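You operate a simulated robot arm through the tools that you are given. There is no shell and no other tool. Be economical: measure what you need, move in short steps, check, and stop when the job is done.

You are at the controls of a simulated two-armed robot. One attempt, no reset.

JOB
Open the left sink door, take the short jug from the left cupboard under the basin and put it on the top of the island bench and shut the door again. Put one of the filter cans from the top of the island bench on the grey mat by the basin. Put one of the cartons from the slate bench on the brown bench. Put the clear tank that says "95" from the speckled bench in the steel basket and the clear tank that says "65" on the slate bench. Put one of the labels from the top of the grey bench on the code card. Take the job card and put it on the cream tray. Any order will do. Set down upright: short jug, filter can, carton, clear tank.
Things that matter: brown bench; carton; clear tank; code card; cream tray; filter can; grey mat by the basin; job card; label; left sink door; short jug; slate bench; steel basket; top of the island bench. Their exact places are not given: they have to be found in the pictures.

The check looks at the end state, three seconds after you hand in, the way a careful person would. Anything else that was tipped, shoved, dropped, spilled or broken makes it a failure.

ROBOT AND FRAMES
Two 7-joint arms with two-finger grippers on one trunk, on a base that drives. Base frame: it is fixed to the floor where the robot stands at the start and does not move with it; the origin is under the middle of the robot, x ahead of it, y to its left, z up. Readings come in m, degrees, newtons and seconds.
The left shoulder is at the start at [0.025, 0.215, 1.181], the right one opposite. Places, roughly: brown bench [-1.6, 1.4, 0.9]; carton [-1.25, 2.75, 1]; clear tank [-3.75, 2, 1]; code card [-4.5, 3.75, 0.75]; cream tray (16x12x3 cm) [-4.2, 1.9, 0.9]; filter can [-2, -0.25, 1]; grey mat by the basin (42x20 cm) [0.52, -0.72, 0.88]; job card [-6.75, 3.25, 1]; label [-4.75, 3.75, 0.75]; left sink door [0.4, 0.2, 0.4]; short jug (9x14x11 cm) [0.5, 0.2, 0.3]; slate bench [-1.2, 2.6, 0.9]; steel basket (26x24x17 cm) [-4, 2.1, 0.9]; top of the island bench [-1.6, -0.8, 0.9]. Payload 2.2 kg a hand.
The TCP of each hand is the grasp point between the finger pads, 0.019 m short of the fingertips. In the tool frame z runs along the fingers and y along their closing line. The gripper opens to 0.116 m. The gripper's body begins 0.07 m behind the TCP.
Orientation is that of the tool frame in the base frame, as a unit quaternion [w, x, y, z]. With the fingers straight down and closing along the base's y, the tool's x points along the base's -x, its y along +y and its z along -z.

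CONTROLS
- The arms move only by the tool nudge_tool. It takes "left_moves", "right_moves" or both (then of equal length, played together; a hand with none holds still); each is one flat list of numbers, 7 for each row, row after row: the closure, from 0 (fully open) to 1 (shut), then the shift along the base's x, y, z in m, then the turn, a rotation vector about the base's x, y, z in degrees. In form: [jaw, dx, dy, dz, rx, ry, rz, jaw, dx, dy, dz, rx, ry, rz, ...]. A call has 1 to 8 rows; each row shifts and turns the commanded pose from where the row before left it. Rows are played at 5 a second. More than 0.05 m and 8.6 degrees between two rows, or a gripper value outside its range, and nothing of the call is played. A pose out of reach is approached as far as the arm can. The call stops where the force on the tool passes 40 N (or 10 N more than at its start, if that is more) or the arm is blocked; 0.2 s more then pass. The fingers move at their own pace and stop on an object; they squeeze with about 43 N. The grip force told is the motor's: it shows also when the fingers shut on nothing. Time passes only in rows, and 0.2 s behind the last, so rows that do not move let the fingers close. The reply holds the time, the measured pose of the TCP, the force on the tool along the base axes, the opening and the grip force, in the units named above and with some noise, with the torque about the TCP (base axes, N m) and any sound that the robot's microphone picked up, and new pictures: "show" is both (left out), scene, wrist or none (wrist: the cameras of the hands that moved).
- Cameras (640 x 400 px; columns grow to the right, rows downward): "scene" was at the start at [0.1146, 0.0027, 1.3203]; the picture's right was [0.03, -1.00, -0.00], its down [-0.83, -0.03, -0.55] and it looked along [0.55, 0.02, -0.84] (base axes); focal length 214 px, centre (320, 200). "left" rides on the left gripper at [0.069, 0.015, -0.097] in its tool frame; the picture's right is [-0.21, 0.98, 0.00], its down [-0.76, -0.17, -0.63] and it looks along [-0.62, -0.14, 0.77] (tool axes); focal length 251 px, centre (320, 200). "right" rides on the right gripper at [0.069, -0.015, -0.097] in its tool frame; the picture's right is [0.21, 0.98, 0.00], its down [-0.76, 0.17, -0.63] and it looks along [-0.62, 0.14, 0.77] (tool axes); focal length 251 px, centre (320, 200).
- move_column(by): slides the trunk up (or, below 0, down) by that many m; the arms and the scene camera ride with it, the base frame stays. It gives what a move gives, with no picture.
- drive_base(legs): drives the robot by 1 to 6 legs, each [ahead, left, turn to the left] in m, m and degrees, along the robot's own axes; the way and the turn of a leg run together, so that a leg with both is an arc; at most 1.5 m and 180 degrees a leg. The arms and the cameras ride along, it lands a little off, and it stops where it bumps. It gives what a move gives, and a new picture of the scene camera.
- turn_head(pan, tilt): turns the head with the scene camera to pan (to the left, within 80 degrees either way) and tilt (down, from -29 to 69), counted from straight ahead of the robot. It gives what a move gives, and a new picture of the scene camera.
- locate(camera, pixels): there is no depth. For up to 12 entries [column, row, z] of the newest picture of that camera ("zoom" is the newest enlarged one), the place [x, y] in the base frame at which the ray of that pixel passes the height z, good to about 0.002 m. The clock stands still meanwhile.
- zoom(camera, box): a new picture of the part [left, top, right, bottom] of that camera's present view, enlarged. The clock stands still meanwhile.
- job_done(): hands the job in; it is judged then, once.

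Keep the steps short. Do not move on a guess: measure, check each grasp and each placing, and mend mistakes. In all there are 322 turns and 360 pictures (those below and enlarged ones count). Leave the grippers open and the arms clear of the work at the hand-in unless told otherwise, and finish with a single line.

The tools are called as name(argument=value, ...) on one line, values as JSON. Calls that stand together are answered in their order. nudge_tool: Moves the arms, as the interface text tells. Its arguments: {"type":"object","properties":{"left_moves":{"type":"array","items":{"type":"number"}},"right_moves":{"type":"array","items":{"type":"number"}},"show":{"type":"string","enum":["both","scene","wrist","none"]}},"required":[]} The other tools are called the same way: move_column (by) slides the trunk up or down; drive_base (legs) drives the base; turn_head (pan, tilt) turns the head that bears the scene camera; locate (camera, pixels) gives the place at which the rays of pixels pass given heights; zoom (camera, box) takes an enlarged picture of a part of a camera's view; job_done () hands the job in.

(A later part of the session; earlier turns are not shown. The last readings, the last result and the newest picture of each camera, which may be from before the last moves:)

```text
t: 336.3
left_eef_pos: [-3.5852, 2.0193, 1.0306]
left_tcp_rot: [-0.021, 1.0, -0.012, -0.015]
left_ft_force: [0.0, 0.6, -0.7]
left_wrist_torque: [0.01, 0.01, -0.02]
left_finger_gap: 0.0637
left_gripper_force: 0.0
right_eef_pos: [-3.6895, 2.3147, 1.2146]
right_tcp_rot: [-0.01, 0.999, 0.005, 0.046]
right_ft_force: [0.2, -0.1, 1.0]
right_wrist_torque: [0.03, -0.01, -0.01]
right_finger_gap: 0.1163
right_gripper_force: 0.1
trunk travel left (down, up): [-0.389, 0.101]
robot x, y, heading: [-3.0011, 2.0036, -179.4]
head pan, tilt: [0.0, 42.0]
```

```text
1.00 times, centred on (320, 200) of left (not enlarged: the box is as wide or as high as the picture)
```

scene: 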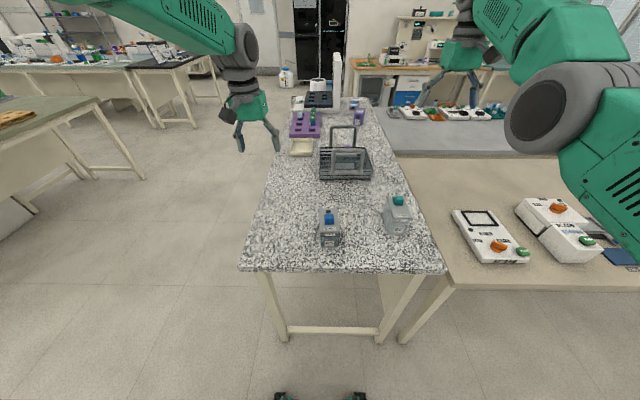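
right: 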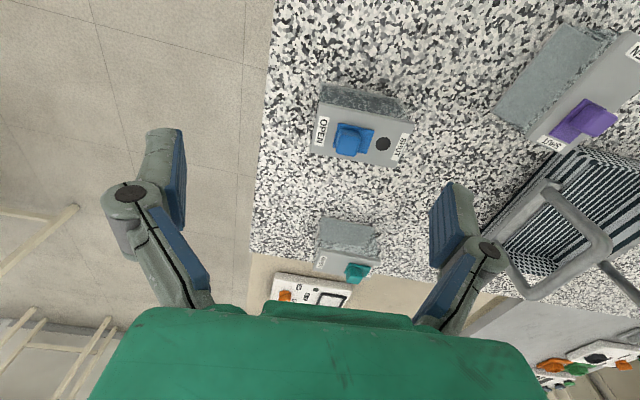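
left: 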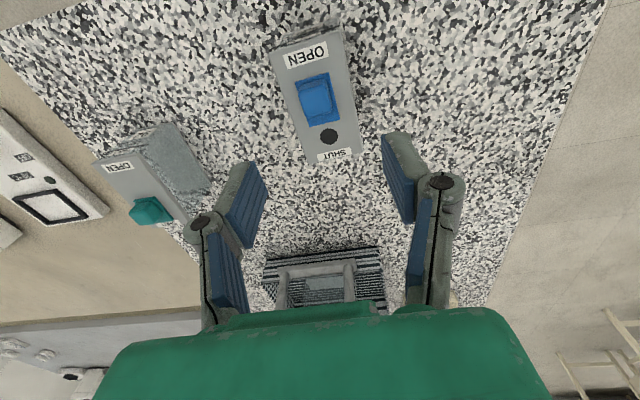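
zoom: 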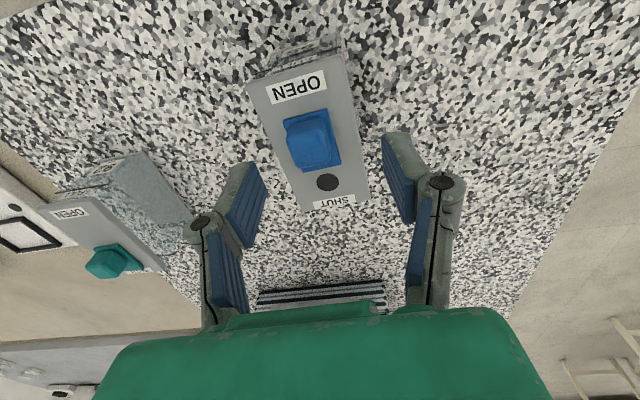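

Shift +0.006 in y, lower 0.036, close on the knob.

nudge_tool(left_moves=[0.45, 0.0, 0.006, 0, 0, 0, 0], show="none")

move_column(by=-0.036)

nudge_tool(left_moves=[0.7, 0, 0, 0, 0, 0, 0, 1, 0, 0, 0, 0, 0, 0, 1, 0, 0, 0, 0, 0, 0], show="wrist")

```text
t: 336.7
left_eef_pos: [-3.5847, 2.0269, 1.0333]
left_tcp_rot: [-0.021, 1.0, -0.013, -0.014]
left_ft_force: [-0.1, -0.4, 0.9]
left_wrist_torque: [0.0, 0.01, -0.02]
left_finger_gap: 0.0637
left_gripper_force: 0.0
right_eef_pos: [-3.6895, 2.3164, 1.2135]
right_tcp_rot: [-0.01, 0.999, 0.005, 0.044]
right_ft_force: [0.9, 0.3, 0.7]
right_wrist_torque: [0.0, -0.04, 0.0]
right_finger_gap: 0.1158
right_gripper_force: 0.0
trunk travel left (down, up): [-0.389, 0.101]
robot x, y, heading: [-3.0002, 2.0068, -179.6]
head pan, tilt: [0.0, 42.0]
```

```text
t: 337.5
left_eef_pos: [-3.5845, 2.027, 0.9971]
left_tcp_rot: [-0.021, 1.0, -0.012, -0.016]
left_ft_force: [-0.4, 0.2, 0.3]
left_wrist_torque: [-0.01, -0.01, 0.03]
left_finger_gap: 0.0639
left_gripper_force: 0.0
right_eef_pos: [-3.6884, 2.3158, 1.178]
right_tcp_rot: [-0.01, 0.999, 0.005, 0.044]
right_ft_force: [0.0, 0.4, 0.3]
right_wrist_torque: [-0.01, 0.03, 0.02]
right_finger_gap: 0.1161
right_gripper_force: 0.0
trunk travel left (down, up): [-0.353, 0.137]
robot x, y, heading: [-3.0, 2.0058, -179.3]
head pan, tilt: [0.0, 42.0]
```

```text
t: 338.3
left_eef_pos: [-3.5847, 2.0285, 0.9977]
left_tcp_rot: [-0.021, 1.0, -0.013, -0.015]
left_ft_force: [-0.1, -0.2, -0.1]
left_wrist_torque: [0.04, 0.13, 0.07]
left_finger_gap: 0.0243
left_gripper_force: 43.1
right_eef_pos: [-3.6893, 2.315, 1.1779]
right_tcp_rot: [-0.011, 0.999, 0.006, 0.043]
right_ft_force: [0.5, 0.0, 0.1]
right_wrist_torque: [0.0, 0.0, -0.03]
right_finger_gap: 0.1157
right_gripper_force: 0.1
trunk travel left (down, up): [-0.353, 0.137]
robot x, y, heading: [-3.0017, 2.0029, -179.5]
head pan, tilt: [0.0, 42.0]
```

left: 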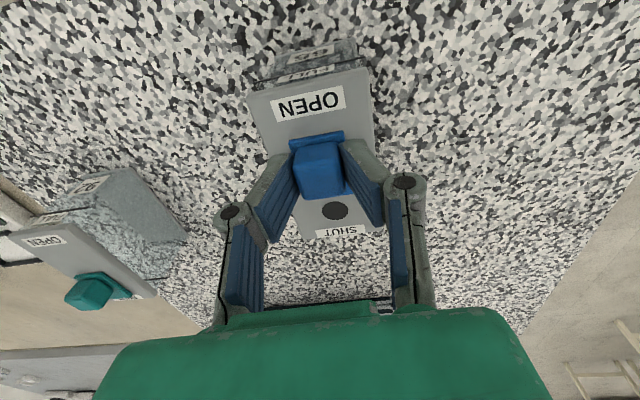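

Knob gripped. Slide −x by 0.036 in small steps.

nudge_tool(left_moves=[1, -0.009, 0, 0, 0, 0, 0, 1, -0.009, 0, 0, 0, 0, 0, 1, -0.009, 0, 0, 0, 0, 0, 1, -0.009, 0, 0, 0, 0, 0, 1, 0, 0, 0, 0, 0, 0], show="wrist")

```text
t: 339.5
left_eef_pos: [-3.6152, 2.0318, 0.9964]
left_tcp_rot: [-0.017, 0.999, -0.021, -0.018]
left_ft_force: [-0.7, -7.9, 25.7]
left_wrist_torque: [-0.29, -0.53, -0.07]
left_finger_gap: 0.0241
left_gripper_force: 43.2
right_eef_pos: [-3.6884, 2.3134, 1.1846]
right_tcp_rot: [-0.012, 0.999, 0.005, 0.037]
right_ft_force: [0.3, 0.2, -0.4]
right_wrist_torque: [-0.02, 0.01, 0.0]
right_finger_gap: 0.1161
right_gripper_force: 0.1
trunk travel left (down, up): [-0.353, 0.137]
robot x, y, heading: [-3.0014, 2.0016, -179.5]
head pan, tilt: [0.0, 42.0]
```

left: 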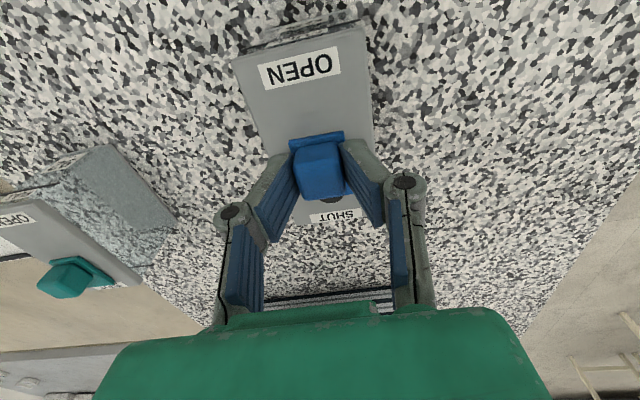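

Nearly covering the hole; 0.012 more with slight upward relief.

nudge_tool(left_moves=[1, -0.006, 0, 0.001, 0, 0, 0, 1, -0.006, 0, 0.001, 0, 0, 0, 1, 0, 0, 0, 0, 0, 0], show="wrist")

```text
t: 340.3
left_eef_pos: [-3.6287, 2.0326, 0.9973]
left_tcp_rot: [-0.017, 1.0, -0.02, -0.017]
left_ft_force: [-0.6, -6.9, 17.8]
left_wrist_torque: [-0.25, 0.94, 0.34]
left_finger_gap: 0.0243
left_gripper_force: 42.9
right_eef_pos: [-3.6881, 2.3142, 1.1831]
right_tcp_rot: [-0.01, 0.999, 0.006, 0.039]
right_ft_force: [-0.3, 0.6, -0.2]
right_wrist_torque: [0.02, 0.0, 0.01]
right_finger_gap: 0.1162
right_gripper_force: 0.0
trunk travel left (down, up): [-0.353, 0.137]
robot x, y, heading: [-3.0029, 2.0045, -179.5]
head pan, tilt: [0.0, 42.0]
```

left: 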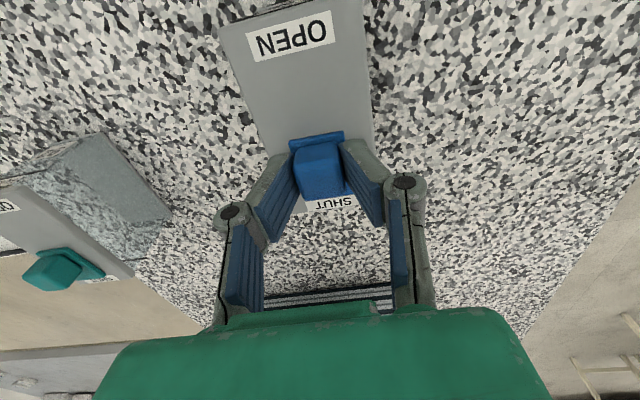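

Hole covered – shut. Open and rise.

nudge_tool(left_moves=[0.6, 0, 0, 0, 0, 0, 0, 0.3, 0, 0, 0, 0, 0, 0, 0, 0, 0, 0, 0, 0, 0], show="none")

move_column(by=0.07)

zoom(camera="left", box=[0, 0, 640, 400])

```text
t: 341.1
left_eef_pos: [-3.6288, 2.0321, 0.9962]
left_tcp_rot: [-0.018, 1.0, -0.02, -0.014]
left_ft_force: [0.5, -0.9, 0.0]
left_wrist_torque: [0.02, 0.02, -0.04]
left_finger_gap: 0.1158
left_gripper_force: 0.0
right_eef_pos: [-3.6889, 2.3134, 1.1798]
right_tcp_rot: [-0.01, 0.999, 0.006, 0.044]
right_ft_force: [-0.2, 0.1, 0.4]
right_wrist_torque: [-0.02, -0.02, 0.0]
right_finger_gap: 0.1162
right_gripper_force: 0.0
trunk travel left (down, up): [-0.353, 0.137]
robot x, y, heading: [-3.0006, 2.0038, -179.2]
head pan, tilt: [0.0, 42.0]
```

```text
t: 342.2
left_eef_pos: [-3.6295, 2.0332, 1.0639]
left_tcp_rot: [-0.018, 1.0, -0.02, -0.014]
left_ft_force: [0.4, 0.2, -0.2]
left_wrist_torque: [0.01, -0.02, 0.04]
left_finger_gap: 0.116
left_gripper_force: 0.1
right_eef_pos: [-3.69, 2.3154, 1.2474]
right_tcp_rot: [-0.01, 0.999, 0.005, 0.045]
right_ft_force: [-0.2, 0.2, -0.7]
right_wrist_torque: [0.02, -0.02, 0.0]
right_finger_gap: 0.1159
right_gripper_force: 0.0
trunk travel left (down, up): [-0.423, 0.067]
robot x, y, heading: [-3.0003, 1.9992, -179.4]
head pan, tilt: [0.0, 42.0]
```

```text
1.00 times, centred on (320, 200) of left (not enlarged: the box is as wide or as high as the picture)
```

zoom: 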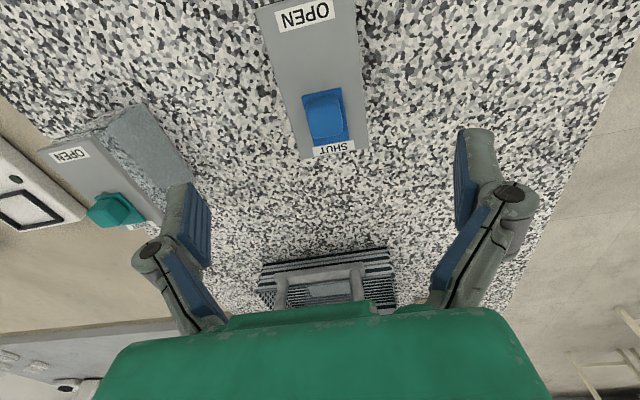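

locate(camera="zoom", pixels=[[303, 159, 0.966], [370, 147, 0.966], [258, 12, 0.966], [356, 8, 0.966], [316, 100, 0.97], [175, 238, 0.966]])

```text
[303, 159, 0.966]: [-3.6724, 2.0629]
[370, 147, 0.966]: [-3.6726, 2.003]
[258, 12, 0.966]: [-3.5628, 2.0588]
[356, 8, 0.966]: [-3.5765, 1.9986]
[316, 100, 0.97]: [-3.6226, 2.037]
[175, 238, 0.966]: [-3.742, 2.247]
```

Tank now x −3.672…−3.560, y 2.00…2.06. Move +0.027 in x, lower 0.122, close, lift.

nudge_tool(left_moves=[0, 0.014, -0.001, 0, 0, 0, 0, 0, 0.013, -0.001, 0, 0, 0, 0, 0, 0, 0, 0, 0, 0, 0], show="none")

move_column(by=-0.122)

zoom(camera="left", box=[0, 0, 640, 400])

```text
t: 343.0
left_eef_pos: [-3.6034, 2.0295, 1.065]
left_tcp_rot: [-0.018, 1.0, -0.017, -0.014]
left_ft_force: [-0.7, 0.5, 0.0]
left_wrist_torque: [-0.02, -0.01, 0.01]
left_finger_gap: 0.1159
left_gripper_force: 0.1
right_eef_pos: [-3.6888, 2.3148, 1.2474]
right_tcp_rot: [-0.01, 0.999, 0.005, 0.045]
right_ft_force: [0.6, -0.1, -0.8]
right_wrist_torque: [-0.01, 0.02, 0.01]
right_finger_gap: 0.116
right_gripper_force: 0.1
trunk travel left (down, up): [-0.423, 0.067]
robot x, y, heading: [-3.0012, 1.999, -179.5]
head pan, tilt: [0.0, 42.0]
```

```text
t: 344.5
left_eef_pos: [-3.6021, 2.0298, 0.9458]
left_tcp_rot: [-0.018, 1.0, -0.018, -0.015]
left_ft_force: [0.7, 0.0, -0.4]
left_wrist_torque: [0.0, -0.01, 0.01]
left_finger_gap: 0.1159
left_gripper_force: 0.0
right_eef_pos: [-3.6895, 2.3146, 1.1273]
right_tcp_rot: [-0.01, 0.999, 0.006, 0.043]
right_ft_force: [0.2, 0.0, 0.2]
right_wrist_torque: [0.03, -0.01, 0.01]
right_finger_gap: 0.1158
right_gripper_force: 0.1
trunk travel left (down, up): [-0.301, 0.189]
robot x, y, heading: [-2.9999, 2.0027, -179.6]
head pan, tilt: [0.0, 42.0]
```

```text
1.00 times, centred on (320, 200) of left (not enlarged: the box is as wide or as high as the picture)
```

zoom: 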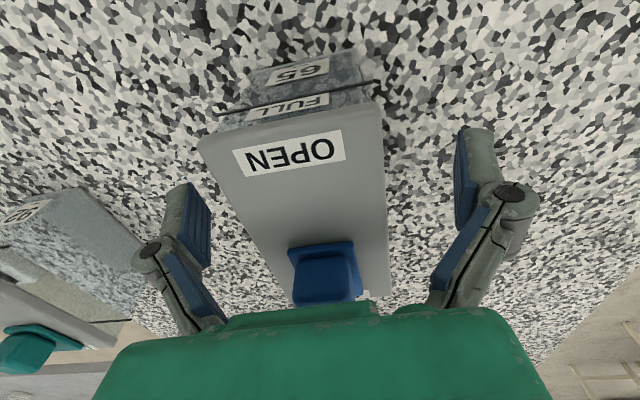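

Close on tank 65, lift, and check.

nudge_tool(left_moves=[0.3, 0, 0, 0, 0, 0, 0, 0.6, 0, 0, 0, 0, 0, 0, 1, 0, 0, 0, 0, 0, 0, 1, 0, 0, 0, 0, 0, 0], show="none")

move_column(by=0.18)

zoom(camera="left", box=[0, 0, 640, 400])

```text
t: 345.5
left_eef_pos: [-3.6028, 2.0286, 0.9458]
left_tcp_rot: [-0.019, 1.0, -0.018, -0.017]
left_ft_force: [-3.0, 1.3, 5.7]
left_wrist_torque: [-0.16, -0.2, -0.04]
left_finger_gap: 0.0587
left_gripper_force: 42.8
right_eef_pos: [-3.6904, 2.3149, 1.1269]
right_tcp_rot: [-0.01, 0.999, 0.005, 0.043]
right_ft_force: [0.8, 0.4, -0.1]
right_wrist_torque: [0.01, 0.03, -0.01]
right_finger_gap: 0.1162
right_gripper_force: 0.2
trunk travel left (down, up): [-0.301, 0.189]
robot x, y, heading: [-2.9995, 2.0022, -179.5]
head pan, tilt: [0.0, 42.0]
```

```text
t: 347.5
left_eef_pos: [-3.6027, 2.0297, 1.1241]
left_tcp_rot: [-0.019, 1.0, -0.018, -0.015]
left_ft_force: [-0.6, 0.4, -2.1]
left_wrist_torque: [0.01, -0.04, 0.0]
left_finger_gap: 0.0589
left_gripper_force: 43.4
right_eef_pos: [-3.6901, 2.3164, 1.3043]
right_tcp_rot: [-0.009, 0.999, 0.006, 0.047]
right_ft_force: [0.8, 0.8, 0.1]
right_wrist_torque: [0.0, 0.03, 0.02]
right_finger_gap: 0.1155
right_gripper_force: 0.1
trunk travel left (down, up): [-0.481, 0.009]
robot x, y, heading: [-2.9994, 2.0017, -179.6]
head pan, tilt: [0.0, 42.0]
```

```text
1.00 times, centred on (320, 200) of left (not enlarged: the box is as wide or as high as the picture)
```

zoom: 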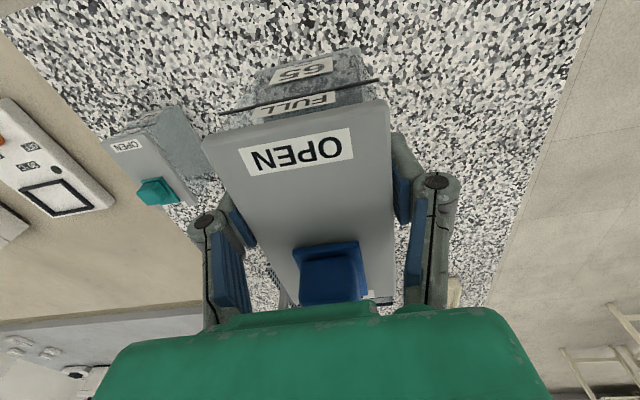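

Tank 65 held level. Drive to the slate bench via the aisle.

drive_base(legs=[[-0.35, 0, 0], [0, 0, 90], [1.4, 0, 0], [0, 0, 90], [1.5, 0, 0], [0.62, 0, 0]])

drive_base(legs=[[0, 0, 90], [1.46, 0, 0], [0, 0, 90]])

zoom(camera="scene", box=[200, 90, 440, 260])

```text
t: 374.3
left_eef_pos: [0.0956, 0.5795, 1.1267]
left_tcp_rot: [0.017, 0.019, 1.0, -0.018]
left_ft_force: [-0.3, -0.7, -1.9]
left_wrist_torque: [0.05, 0.05, 0.0]
left_finger_gap: 0.0592
left_gripper_force: 43.3
right_eef_pos: [0.181, 0.2938, 1.3056]
right_tcp_rot: [-0.047, -0.005, 0.999, -0.009]
right_ft_force: [-0.1, 0.0, 0.1]
right_wrist_torque: [-0.02, -0.02, -0.01]
right_finger_gap: 0.1159
right_gripper_force: 0.0
trunk travel left (down, up): [-0.481, 0.009]
robot x, y, heading: [-0.5106, 0.6084, 0.3]
head pan, tilt: [0.0, 42.0]
```

scene: 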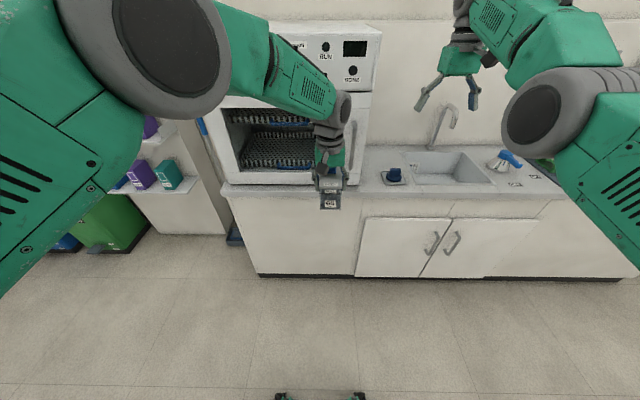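

```text
t: 389.1
left_eef_pos: [-1.1273, 2.1029, 1.1291]
left_tcp_rot: [-0.02, 0.999, -0.025, -0.017]
left_ft_force: [-0.7, 0.3, -3.7]
left_wrist_torque: [-0.04, -0.03, 0.01]
left_finger_gap: 0.0587
left_gripper_force: 43.1
right_eef_pos: [-1.2056, 2.3915, 1.2952]
right_tcp_rot: [-0.009, 0.998, -0.004, 0.069]
right_ft_force: [0.4, 0.6, 0.2]
right_wrist_torque: [-0.03, 0.0, -0.02]
right_finger_gap: 0.1161
right_gripper_force: 0.0
trunk travel left (down, up): [-0.481, 0.009]
robot x, y, heading: [-0.5269, 2.0706, 179.3]
head pan, tilt: [0.0, 42.0]
```

scene: 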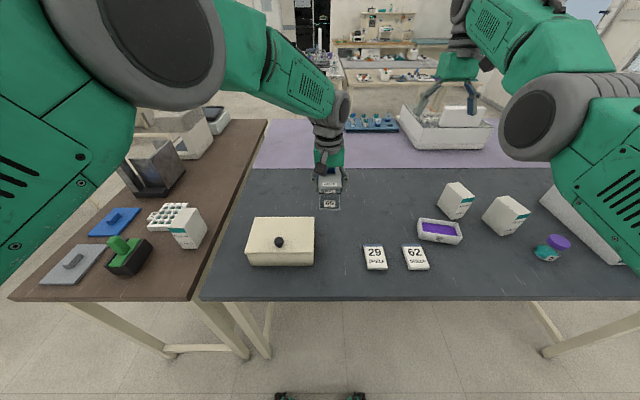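

```text
2.35 times, centred on (320, 175) of scene
```

zoom: 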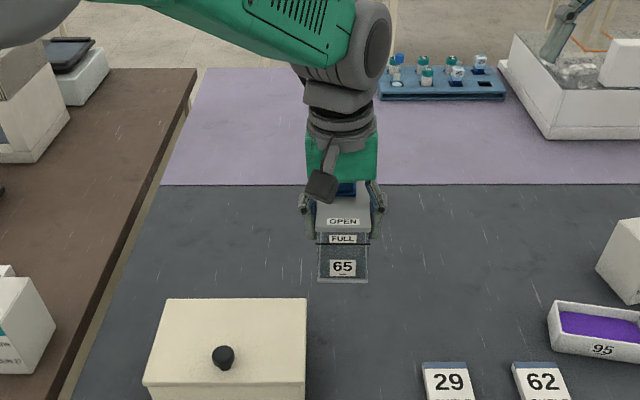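

locate(camera="zoom", pixels=[[306, 299, 0.97], [304, 385, 0.97], [423, 363, 0.885], [340, 283, 1.06]])

move_column(by=-0.172)

zoom(camera="left", box=[0, 0, 640, 400])

```text
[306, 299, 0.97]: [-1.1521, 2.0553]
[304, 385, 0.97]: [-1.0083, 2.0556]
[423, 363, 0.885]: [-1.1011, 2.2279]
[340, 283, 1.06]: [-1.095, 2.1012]
```

```text
t: 391.1
left_eef_pos: [-1.1231, 2.1014, 0.9587]
left_tcp_rot: [-0.022, 0.999, -0.024, -0.019]
left_ft_force: [0.3, 6.8, 2.2]
left_wrist_torque: [-0.22, -0.04, 0.0]
left_finger_gap: 0.059
left_gripper_force: 43.2
right_eef_pos: [-1.1991, 2.3894, 1.1168]
right_tcp_rot: [-0.008, 0.996, -0.004, 0.085]
right_ft_force: [1.1, -0.1, 0.1]
right_wrist_torque: [0.01, -0.01, -0.03]
right_finger_gap: 0.1161
right_gripper_force: 0.1
trunk travel left (down, up): [-0.309, 0.181]
robot x, y, heading: [-0.5253, 2.0663, 179.3]
head pan, tilt: [0.0, 42.0]
```

```text
1.00 times, centred on (320, 200) of left (not enlarged: the box is as wide or as high as the picture)
```

zoom: 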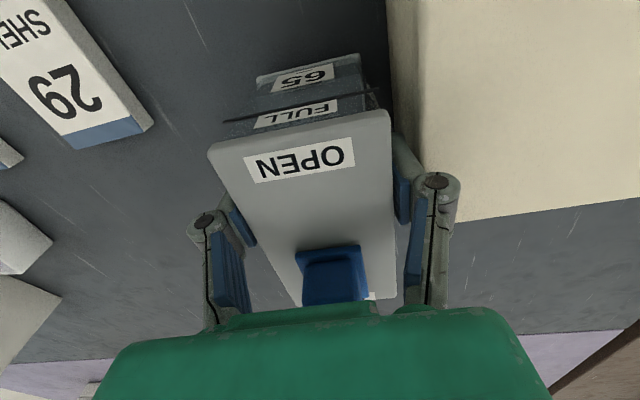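

The outer finger rubs the cream box (Fy 7 N). Shift +y 0.05, away from it.

nudge_tool(left_moves=[1, 0, 0.017, 0, 0, 0, 0, 1, 0, 0.017, 0, 0, 0, 0, 1, 0, 0.016, 0, 0, 0, 0, 1, 0, 0, 0, 0, 0, 0], show="wrist")

zoom(camera="scene", box=[200, 90, 440, 260])

```text
t: 392.1
left_eef_pos: [-1.121, 2.1514, 0.9592]
left_tcp_rot: [-0.019, 0.999, -0.026, -0.02]
left_ft_force: [-1.1, 0.6, -2.7]
left_wrist_torque: [-0.04, -0.04, -0.05]
left_finger_gap: 0.059
left_gripper_force: 43.1
right_eef_pos: [-1.1992, 2.3874, 1.1159]
right_tcp_rot: [-0.008, 0.996, -0.004, 0.088]
right_ft_force: [0.2, 0.9, -0.5]
right_wrist_torque: [-0.03, -0.01, 0.01]
right_finger_gap: 0.1158
right_gripper_force: 0.0
trunk travel left (down, up): [-0.309, 0.181]
robot x, y, heading: [-0.53, 2.0686, 179.3]
head pan, tilt: [0.0, 42.0]
```

left: 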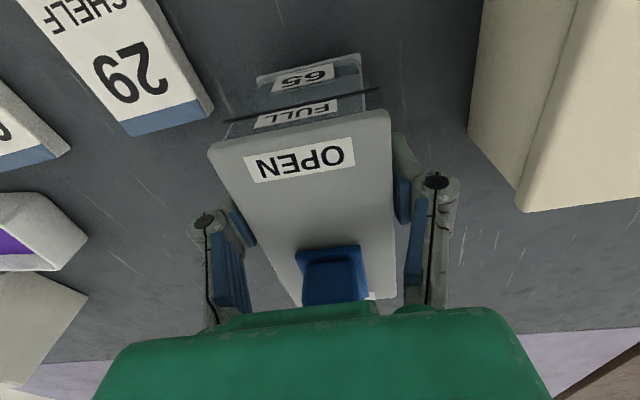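

```text
2.35 times, centred on (320, 175) of scene
```

zoom: 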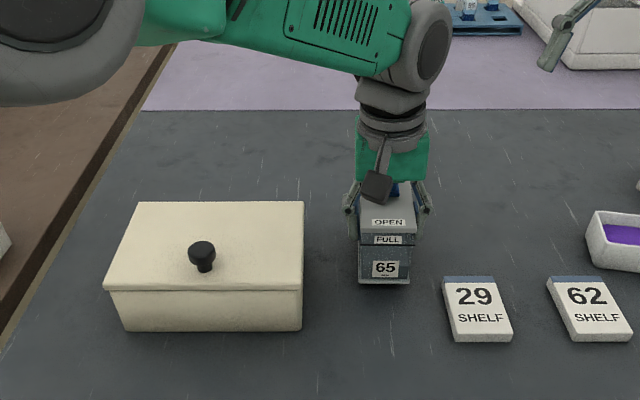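

Clear now. Lower to contact.

move_column(by=-0.01)

move_column(by=-0.004)

move_column(by=-0.003)

```text
t: 392.6
left_eef_pos: [-1.1214, 2.1507, 0.9509]
left_tcp_rot: [-0.02, 0.999, -0.026, -0.02]
left_ft_force: [-0.7, 0.3, -2.7]
left_wrist_torque: [0.01, -0.05, 0.02]
left_finger_gap: 0.0589
left_gripper_force: 43.2
right_eef_pos: [-1.1982, 2.3878, 1.1062]
right_tcp_rot: [-0.008, 0.996, -0.004, 0.089]
right_ft_force: [-0.3, -1.0, 0.0]
right_wrist_torque: [0.03, 0.04, 0.06]
right_finger_gap: 0.1158
right_gripper_force: 0.1
trunk travel left (down, up): [-0.299, 0.191]
robot x, y, heading: [-0.5282, 2.067, 179.5]
head pan, tilt: [0.0, 42.0]
```

```text
t: 393.2
left_eef_pos: [-1.1215, 2.1495, 0.9455]
left_tcp_rot: [-0.021, 0.999, -0.026, -0.02]
left_ft_force: [0.4, -0.6, -2.7]
left_wrist_torque: [0.01, -0.05, 0.01]
left_finger_gap: 0.059
left_gripper_force: 42.7
right_eef_pos: [-1.1982, 2.3872, 1.1025]
right_tcp_rot: [-0.008, 0.996, -0.003, 0.088]
right_ft_force: [0.2, 0.1, -0.4]
right_wrist_torque: [-0.03, 0.0, -0.04]
right_finger_gap: 0.1159
right_gripper_force: 0.1
trunk travel left (down, up): [-0.295, 0.195]
robot x, y, heading: [-0.5311, 2.0661, 179.3]
head pan, tilt: [0.0, 42.0]
```

```text
t: 393.7
left_eef_pos: [-1.1209, 2.1492, 0.9462]
left_tcp_rot: [-0.021, 0.999, -0.025, -0.022]
left_ft_force: [1.8, 1.0, 11.4]
left_wrist_torque: [-0.37, -0.62, 0.04]
left_finger_gap: 0.0588
left_gripper_force: 42.7
right_eef_pos: [-1.1975, 2.387, 1.1017]
right_tcp_rot: [-0.009, 0.996, -0.004, 0.084]
right_ft_force: [0.2, -0.1, 0.1]
right_wrist_torque: [0.01, -0.02, 0.03]
right_finger_gap: 0.1159
right_gripper_force: 0.0
trunk travel left (down, up): [-0.292, 0.198]
robot x, y, heading: [-0.5294, 2.0652, 179.3]
head pan, tilt: [0.0, 42.0]
```

Contact. Release, rise, and check.

nudge_tool(left_moves=[0.45, 0, 0, 0, 0, 0, 0, 0.3, 0, 0, 0, 0, 0, 0, 0.25, 0, 0, 0, 0, 0, 0], show="none")

move_column(by=0.19)

drive_base(legs=[[-0.2, 0, 0]])

zoom(camera="scene", box=[120, 90, 440, 260])

```text
t: 394.5
left_eef_pos: [-1.1216, 2.1503, 0.9428]
left_tcp_rot: [-0.021, 0.999, -0.026, -0.02]
left_ft_force: [0.0, -0.3, -0.2]
left_wrist_torque: [0.0, 0.01, -0.02]
left_finger_gap: 0.087
left_gripper_force: 0.2
right_eef_pos: [-1.1996, 2.3884, 1.0994]
right_tcp_rot: [-0.009, 0.996, -0.003, 0.085]
right_ft_force: [0.1, 0.4, -0.7]
right_wrist_torque: [0.02, -0.01, 0.03]
right_finger_gap: 0.116
right_gripper_force: 0.0
trunk travel left (down, up): [-0.292, 0.198]
robot x, y, heading: [-0.5245, 2.0653, 179.4]
head pan, tilt: [0.0, 42.0]
```

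```text
t: 396.6
left_eef_pos: [-1.1215, 2.1495, 1.134]
left_tcp_rot: [-0.022, 0.999, -0.026, -0.021]
left_ft_force: [0.1, 0.6, 1.7]
left_wrist_torque: [-0.01, 0.0, -0.01]
left_finger_gap: 0.0868
left_gripper_force: 0.0
right_eef_pos: [-1.1985, 2.3874, 1.288]
right_tcp_rot: [-0.008, 0.996, -0.004, 0.09]
right_ft_force: [-0.1, -0.3, 0.5]
right_wrist_torque: [-0.05, 0.01, -0.01]
right_finger_gap: 0.1159
right_gripper_force: 0.1
trunk travel left (down, up): [-0.482, 0.008]
robot x, y, heading: [-0.5349, 2.0645, 179.4]
head pan, tilt: [0.0, 42.0]
```

```text
t: 398.2
left_eef_pos: [-0.9244, 2.1495, 1.1316]
left_tcp_rot: [-0.021, 0.999, -0.026, -0.019]
left_ft_force: [0.3, 0.0, 0.0]
left_wrist_torque: [-0.01, -0.02, -0.04]
left_finger_gap: 0.0872
left_gripper_force: 0.1
right_eef_pos: [-1.0016, 2.3875, 1.2854]
right_tcp_rot: [-0.008, 0.996, -0.003, 0.094]
right_ft_force: [-0.6, 0.5, 0.5]
right_wrist_torque: [-0.05, 0.03, -0.01]
right_finger_gap: 0.1157
right_gripper_force: 0.1
trunk travel left (down, up): [-0.482, 0.008]
robot x, y, heading: [-0.3274, 2.0625, 179.7]
head pan, tilt: [0.0, 42.0]
```

scene: 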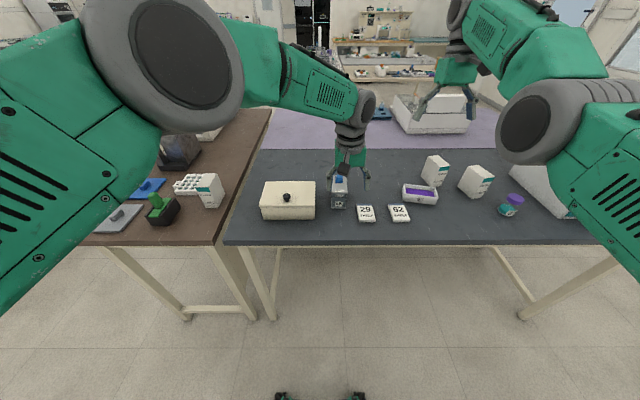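

```text
2.00 times, centred on (280, 175) of scene
```

zoom: 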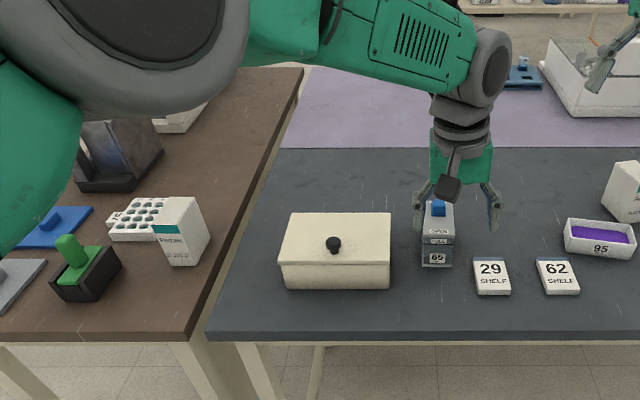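

Tank 65 stands on the slate bench. Next: job card and label. Drive back along the aisle to the far side.

drive_base(legs=[[0, 0, 90], [1.46, 0, 0], [0, 0, -90], [1.5, 0, 0], [1.5, 0, 0], [1.4, 0, 0]])

turn_head(pan=-35, tilt=20)

```text
t: 433.7
left_eef_pos: [-5.3294, 0.7335, 1.1367]
left_tcp_rot: [-0.02, 0.999, -0.027, -0.023]
left_ft_force: [0.4, 0.3, -0.9]
left_wrist_torque: [-0.01, 0.06, -0.02]
left_finger_gap: 0.0872
left_gripper_force: 0.1
right_eef_pos: [-5.4028, 0.9744, 1.2774]
right_tcp_rot: [-0.006, 0.994, -0.005, 0.114]
right_ft_force: [-0.5, 0.6, -0.4]
right_wrist_torque: [-0.04, 0.02, -0.03]
right_finger_gap: 0.1162
right_gripper_force: 0.1
trunk travel left (down, up): [-0.482, 0.008]
robot x, y, heading: [-4.742, 0.6484, 179.4]
head pan, tilt: [0.0, 42.0]
```

scene: 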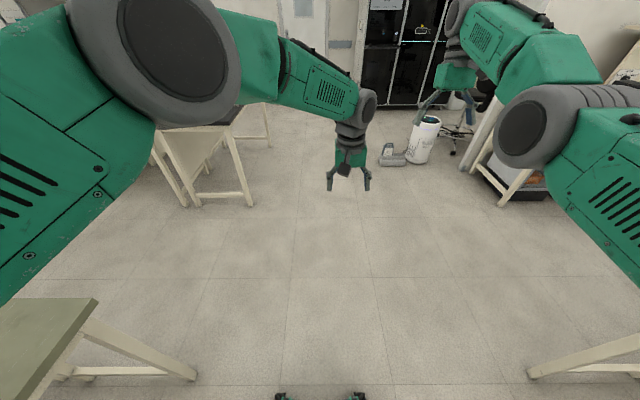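

```text
t: 434.7
left_eef_pos: [-5.3241, 0.7346, 1.1395]
left_tcp_rot: [-0.02, 0.999, -0.027, -0.024]
left_ft_force: [-0.4, 0.4, -0.3]
left_wrist_torque: [-0.01, -0.01, -0.01]
left_finger_gap: 0.0871
left_gripper_force: 0.0
right_eef_pos: [-5.3972, 0.9734, 1.2683]
right_tcp_rot: [-0.006, 0.991, -0.005, 0.135]
right_ft_force: [0.6, 0.2, -0.3]
right_wrist_torque: [0.0, -0.02, -0.03]
right_finger_gap: 0.116
right_gripper_force: 0.0
trunk travel left (down, up): [-0.482, 0.008]
robot x, y, heading: [-4.7434, 0.6441, 179.3]
head pan, tilt: [-35.0, 20.0]
```

scene: 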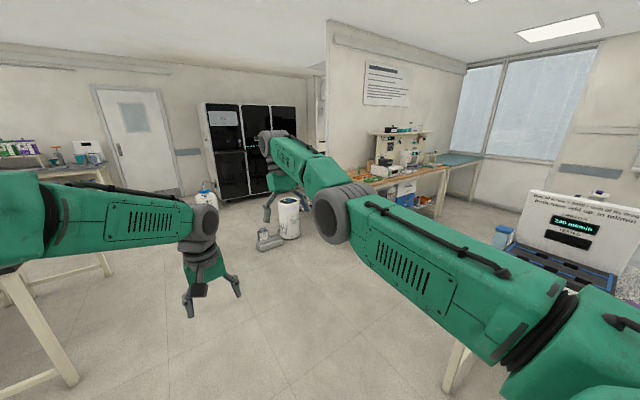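

locate(camera="scene", pixels=[[288, 238, 0.0], [265, 248, 0.0], [460, 190, 0.88], [400, 215, 0.0], [345, 185, 0.88], [475, 158, 0.88]])

zoom(camera="scene", box=[330, 50, 520, 220])

```text
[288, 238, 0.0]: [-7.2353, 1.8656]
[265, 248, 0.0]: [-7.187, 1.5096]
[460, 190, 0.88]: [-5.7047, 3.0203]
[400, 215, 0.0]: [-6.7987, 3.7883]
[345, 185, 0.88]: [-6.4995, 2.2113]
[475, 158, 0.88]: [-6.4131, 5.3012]
```

```text
2.35 times, centred on (425, 135) of scene
```

zoom: 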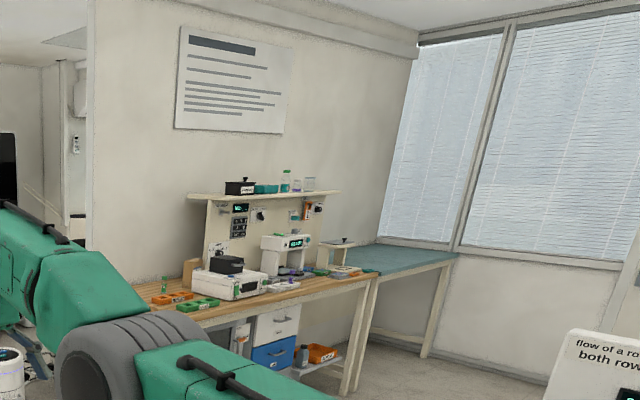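

drive_base(legs=[[0.9, 0, 0], [0, 0, -89], [1.5, 0, 0], [0.7, 0, 0]])

turn_head(pan=60, tilt=35)

turn_head(pan=-60, tilt=35)

```text
t: 453.8
left_eef_pos: [-5.5351, 3.4489, 1.141]
left_tcp_rot: [0.034, -0.689, 0.724, 0.001]
left_ft_force: [-0.1, 1.0, 0.1]
left_wrist_torque: [0.0, 0.0, -0.01]
left_finger_gap: 0.0867
left_gripper_force: 0.0
right_eef_pos: [-5.2972, 3.5211, 1.2695]
right_tcp_rot: [-0.09, -0.698, 0.704, -0.099]
right_ft_force: [0.1, -0.7, 0.2]
right_wrist_torque: [0.01, -0.02, 0.0]
right_finger_gap: 0.1161
right_gripper_force: 0.1
trunk travel left (down, up): [-0.482, 0.008]
robot x, y, heading: [-5.6185, 2.8664, 89.4]
head pan, tilt: [-35.0, 20.0]
```

scene: 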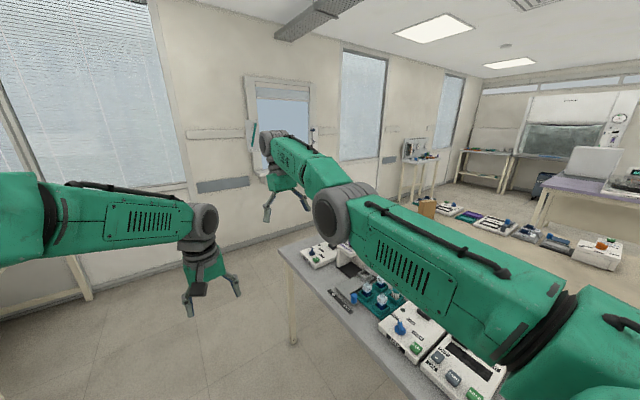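

```text
t: 455.5
left_eef_pos: [-5.5347, 3.446, 1.1421]
left_tcp_rot: [0.036, -0.689, 0.724, 0.004]
left_ft_force: [-1.4, -0.5, 0.1]
left_wrist_torque: [0.0, 0.0, -0.01]
left_finger_gap: 0.0869
left_gripper_force: 0.1
right_eef_pos: [-5.2979, 3.517, 1.2609]
right_tcp_rot: [-0.103, -0.696, 0.701, -0.112]
right_ft_force: [0.4, 0.7, -0.2]
right_wrist_torque: [-0.02, 0.0, 0.0]
right_finger_gap: 0.1161
right_gripper_force: 0.1
trunk travel left (down, up): [-0.482, 0.008]
robot x, y, heading: [-5.6202, 2.8659, 89.3]
head pan, tilt: [60.0, 35.0]
```

scene: 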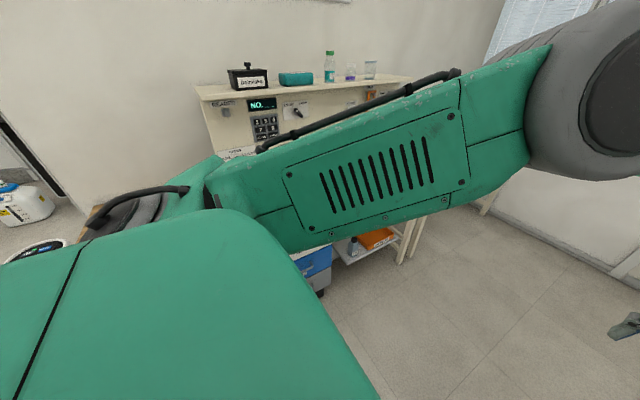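

```text
t: 457.5
left_eef_pos: [-5.5346, 3.4448, 1.1429]
left_tcp_rot: [0.035, -0.688, 0.725, 0.003]
left_ft_force: [0.1, 1.1, 0.4]
left_wrist_torque: [0.02, -0.02, -0.03]
left_finger_gap: 0.0869
left_gripper_force: 0.0
right_eef_pos: [-5.2957, 3.5172, 1.2608]
right_tcp_rot: [-0.104, -0.696, 0.701, -0.112]
right_ft_force: [0.0, -0.1, -1.3]
right_wrist_torque: [-0.01, 0.0, -0.01]
right_finger_gap: 0.1161
right_gripper_force: 0.1
trunk travel left (down, up): [-0.482, 0.008]
robot x, y, heading: [-5.6194, 2.8638, 89.5]
head pan, tilt: [-60.0, 35.0]
```

scene: 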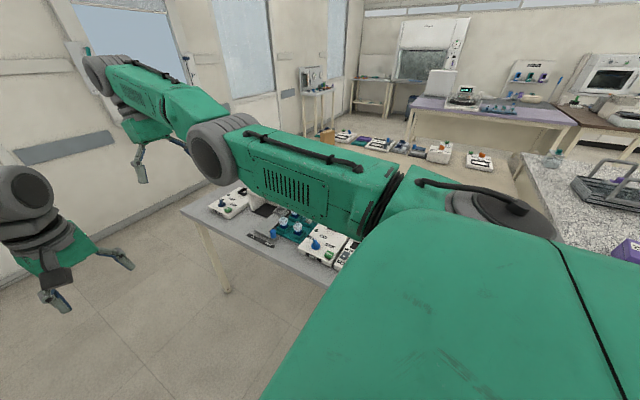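

Face −x towards the wooden bench.

drive_base(legs=[[0, 0, 90]])

turn_head(pan=0, tilt=28)

zoom(camera="scene", box=[160, 90, 480, 280])

```text
t: 461.8
left_eef_pos: [-6.1993, 2.9436, 1.1412]
left_tcp_rot: [-0.021, 0.999, -0.019, -0.027]
left_ft_force: [0.5, 0.0, 0.5]
left_wrist_torque: [-0.03, 0.03, -0.02]
left_finger_gap: 0.0871
left_gripper_force: 0.0
right_eef_pos: [-6.2707, 3.1811, 1.26]
right_tcp_rot: [-0.006, 0.988, 0.002, 0.152]
right_ft_force: [-0.2, -1.0, 0.0]
right_wrist_torque: [0.0, -0.02, 0.02]
right_finger_gap: 0.1158
right_gripper_force: 0.1
trunk travel left (down, up): [-0.482, 0.008]
robot x, y, heading: [-5.6174, 2.8635, -180.0]
head pan, tilt: [-60.0, 35.0]
```

scene: 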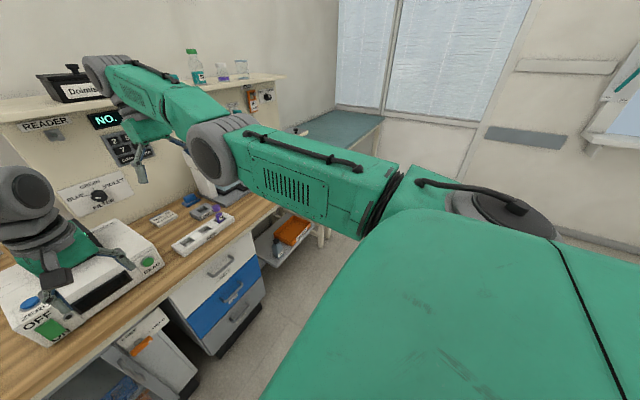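

```text
t: 463.1
left_eef_pos: [-6.1948, 2.9415, 1.1448]
left_tcp_rot: [-0.022, 0.999, -0.019, -0.028]
left_ft_force: [0.5, 0.2, 0.8]
left_wrist_torque: [-0.03, -0.02, -0.01]
left_finger_gap: 0.087
left_gripper_force: 0.0
right_eef_pos: [-6.271, 3.1784, 1.2502]
right_tcp_rot: [-0.007, 0.987, 0.002, 0.162]
right_ft_force: [0.4, -0.5, 0.3]
right_wrist_torque: [0.02, 0.01, 0.0]
right_finger_gap: 0.116
right_gripper_force: 0.1
trunk travel left (down, up): [-0.482, 0.008]
robot x, y, heading: [-5.6172, 2.8674, -179.9]
head pan, tilt: [0.0, 28.0]
```

scene: 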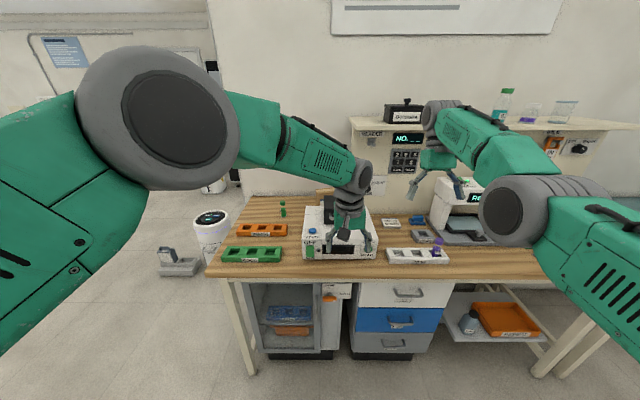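

```text
2.00 times, centred on (320, 185) of scene
```

zoom: 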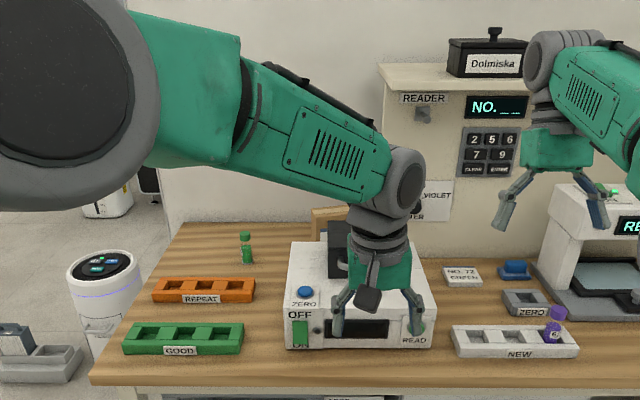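

zoom(camera="scene", box=[360, 195, 460, 270])

locate(camera="zoom", pixels=[[320, 200, 0.88]])

```text
5.33 times, centred on (410, 232) of scene
```

zoom: 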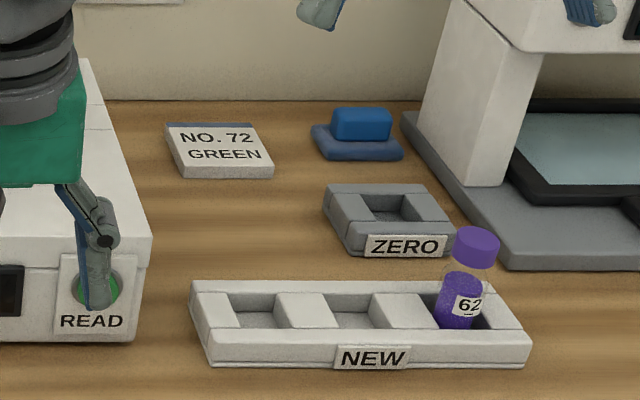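

```text
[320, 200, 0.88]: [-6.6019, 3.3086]
```

locate(camera="zoom", pixels=[[186, 177, 0.88], [273, 177, 0.88], [186, 165, 0.892], [273, 165, 0.892], [166, 127, 0.892], [253, 127, 0.892], [360, 155, 0.88], [110, 100, 0.88], [145, 250, 0.95]])

```text
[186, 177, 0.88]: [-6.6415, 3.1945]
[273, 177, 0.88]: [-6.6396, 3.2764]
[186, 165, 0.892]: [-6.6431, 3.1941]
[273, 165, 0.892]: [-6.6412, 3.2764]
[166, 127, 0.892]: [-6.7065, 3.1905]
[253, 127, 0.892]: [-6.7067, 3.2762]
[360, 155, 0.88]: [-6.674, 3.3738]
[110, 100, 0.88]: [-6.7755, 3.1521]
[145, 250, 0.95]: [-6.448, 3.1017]
```

The job card is the block "NO. 72 GREEN" at x −6.707…−6.641, y 3.192…3.276, ~12 mm high. I need to stand 0.29 m further to +y: turn right, go ahead, and there try to reset the right arm.

drive_base(legs=[[0, 0, -90], [0.28, 0, 0]])

nudge_tool(right_moves=[0, 0, 0.045, 0.01, 0, 0, 0, 0, 0, 0.045, 0.01, 0, 0, 0, 0, 0, 0.045, 0.01, 0, 0, 0, 0, 0, 0.045, 0.01, 0, 0, 0, 0, 0, 0.045, 0.01, 0, 0, 0, 0, 0, 0.045, 0.01, 0, 0, 0, 0, 0, 0.045, 0.01, 0, 0, 0, 0, 0, 0.045, 0, 0, 0, 0], show="scene")

```text
t: 468.8
left_eef_pos: [-5.5496, 3.7224, 1.1465]
left_tcp_rot: [0.038, -0.695, 0.718, 0.005]
left_ft_force: [-0.3, -0.7, -0.3]
left_wrist_torque: [-0.01, -0.02, 0.0]
left_finger_gap: 0.087
left_gripper_force: 0.1
right_eef_pos: [-5.314, 3.7995, 1.2539]
right_tcp_rot: [0.108, 0.703, -0.693, 0.119]
right_ft_force: [0.3, -0.6, -0.4]
right_wrist_torque: [-0.01, -0.01, -0.03]
right_finger_gap: 0.1161
right_gripper_force: 0.0
trunk travel left (down, up): [-0.482, 0.008]
robot x, y, heading: [-5.6196, 3.1452, 90.7]
head pan, tilt: [0.0, 28.0]
```

scene: 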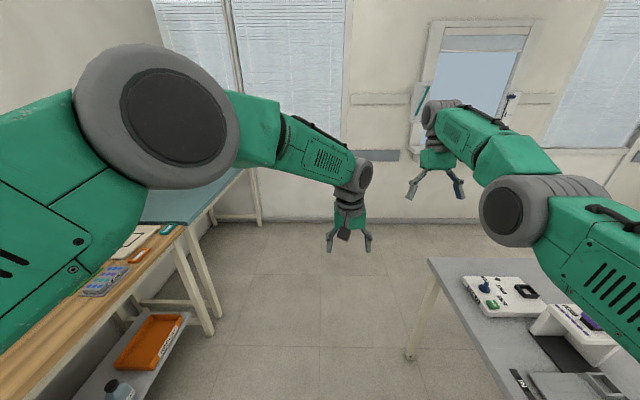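

```text
t: 470.6
left_eef_pos: [-5.5506, 3.7194, 1.1495]
left_tcp_rot: [0.04, -0.696, 0.717, 0.006]
left_ft_force: [0.4, 0.4, 0.0]
left_wrist_torque: [0.0, 0.03, 0.0]
left_finger_gap: 0.0871
left_gripper_force: 0.1
right_eef_pos: [-5.3155, 3.8036, 1.2569]
right_tcp_rot: [0.107, 0.703, -0.693, 0.118]
right_ft_force: [-0.2, -0.4, 0.3]
right_wrist_torque: [0.03, -0.01, 0.01]
right_finger_gap: 0.116
right_gripper_force: 0.0
right hand out of reach, approached as far as the arm can: row 1, 2, 3, 4, 5, 6, 7, 8
trunk travel left (down, up): [-0.482, 0.008]
robot x, y, heading: [-5.6188, 3.1475, 90.8]
head pan, tilt: [0.0, 28.0]
```

scene: 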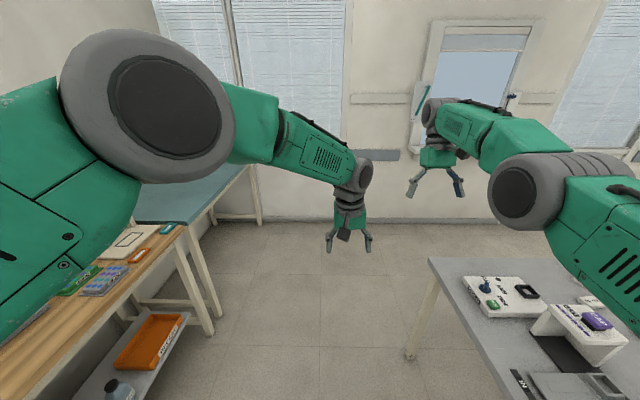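

The right arm sticks at its wrist limit. Turn its tool to point forward (rx +), which should free it to fold in.

nudge_tool(right_moves=[0, 0, 0, 0, 8.4, 0, 0, 0, 0, 0, 0, 8.4, 0, 0, 0, 0, 0, 0, 8.4, 0, 0, 0, 0, 0, 0, 8.4, 0, 0, 0, 0, 0, 0, 8.4, 0, 0, 0, 0, 0, 0, 8.4, 0, 0, 0, 0, 0, 0, 8.4, 0, 0, 0, 0, 0, 0, 8.4, 0, 0], show="none")

nudge_tool(right_moves=[0, 0, -0.04, 0, 8.4, 0, 0, 0, 0, -0.04, 0, 8.4, 0, 0, 0, 0, -0.04, 0, 8, 0, 0, 0, 0, -0.04, -0.01, 0, 0, 0, 0, 0, -0.04, -0.02, 0, 0, 0, 0, 0, -0.04, -0.02, 0, 0, 0], show="scene")

```text
t: 472.4
left_eef_pos: [-5.5504, 3.719, 1.1491]
left_tcp_rot: [0.039, -0.695, 0.718, 0.005]
left_ft_force: [-0.1, 0.1, 0.4]
left_wrist_torque: [-0.02, 0.01, 0.0]
left_finger_gap: 0.087
left_gripper_force: 0.1
right_eef_pos: [-5.3091, 4.0269, 1.2951]
right_tcp_rot: [-0.299, 0.644, -0.643, -0.285]
right_ft_force: [-0.5, 0.5, -0.2]
right_wrist_torque: [-0.01, 0.01, -0.01]
right_finger_gap: 0.1158
right_gripper_force: 0.2
right hand out of reach, approached as far as the arm can: row 1, 2, 3, 4, 5, 6, 7, 8
trunk travel left (down, up): [-0.482, 0.008]
robot x, y, heading: [-5.6215, 3.1509, 90.8]
head pan, tilt: [0.0, 28.0]
```

```text
t: 473.8
left_eef_pos: [-5.552, 3.7211, 1.145]
left_tcp_rot: [0.037, -0.696, 0.717, 0.004]
left_ft_force: [-0.5, -0.1, 0.1]
left_wrist_torque: [0.01, -0.03, 0.0]
left_finger_gap: 0.0867
left_gripper_force: 0.0
right_eef_pos: [-5.3055, 3.9523, 1.2614]
right_tcp_rot: [0.431, -0.564, 0.568, 0.416]
right_ft_force: [0.6, -0.1, 0.1]
right_wrist_torque: [0.04, 0.02, -0.06]
right_finger_gap: 0.116
right_gripper_force: 0.0
right hand out of reach, approached as far as the arm can: row 1, 2, 3
trunk travel left (down, up): [-0.482, 0.008]
robot x, y, heading: [-5.6222, 3.1476, 90.8]
head pan, tilt: [0.0, 28.0]
```

scene: 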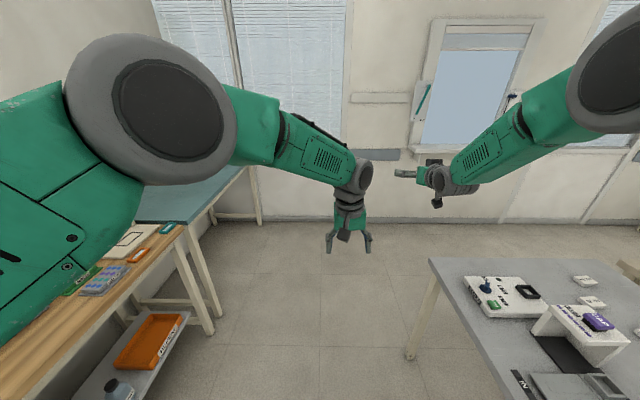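

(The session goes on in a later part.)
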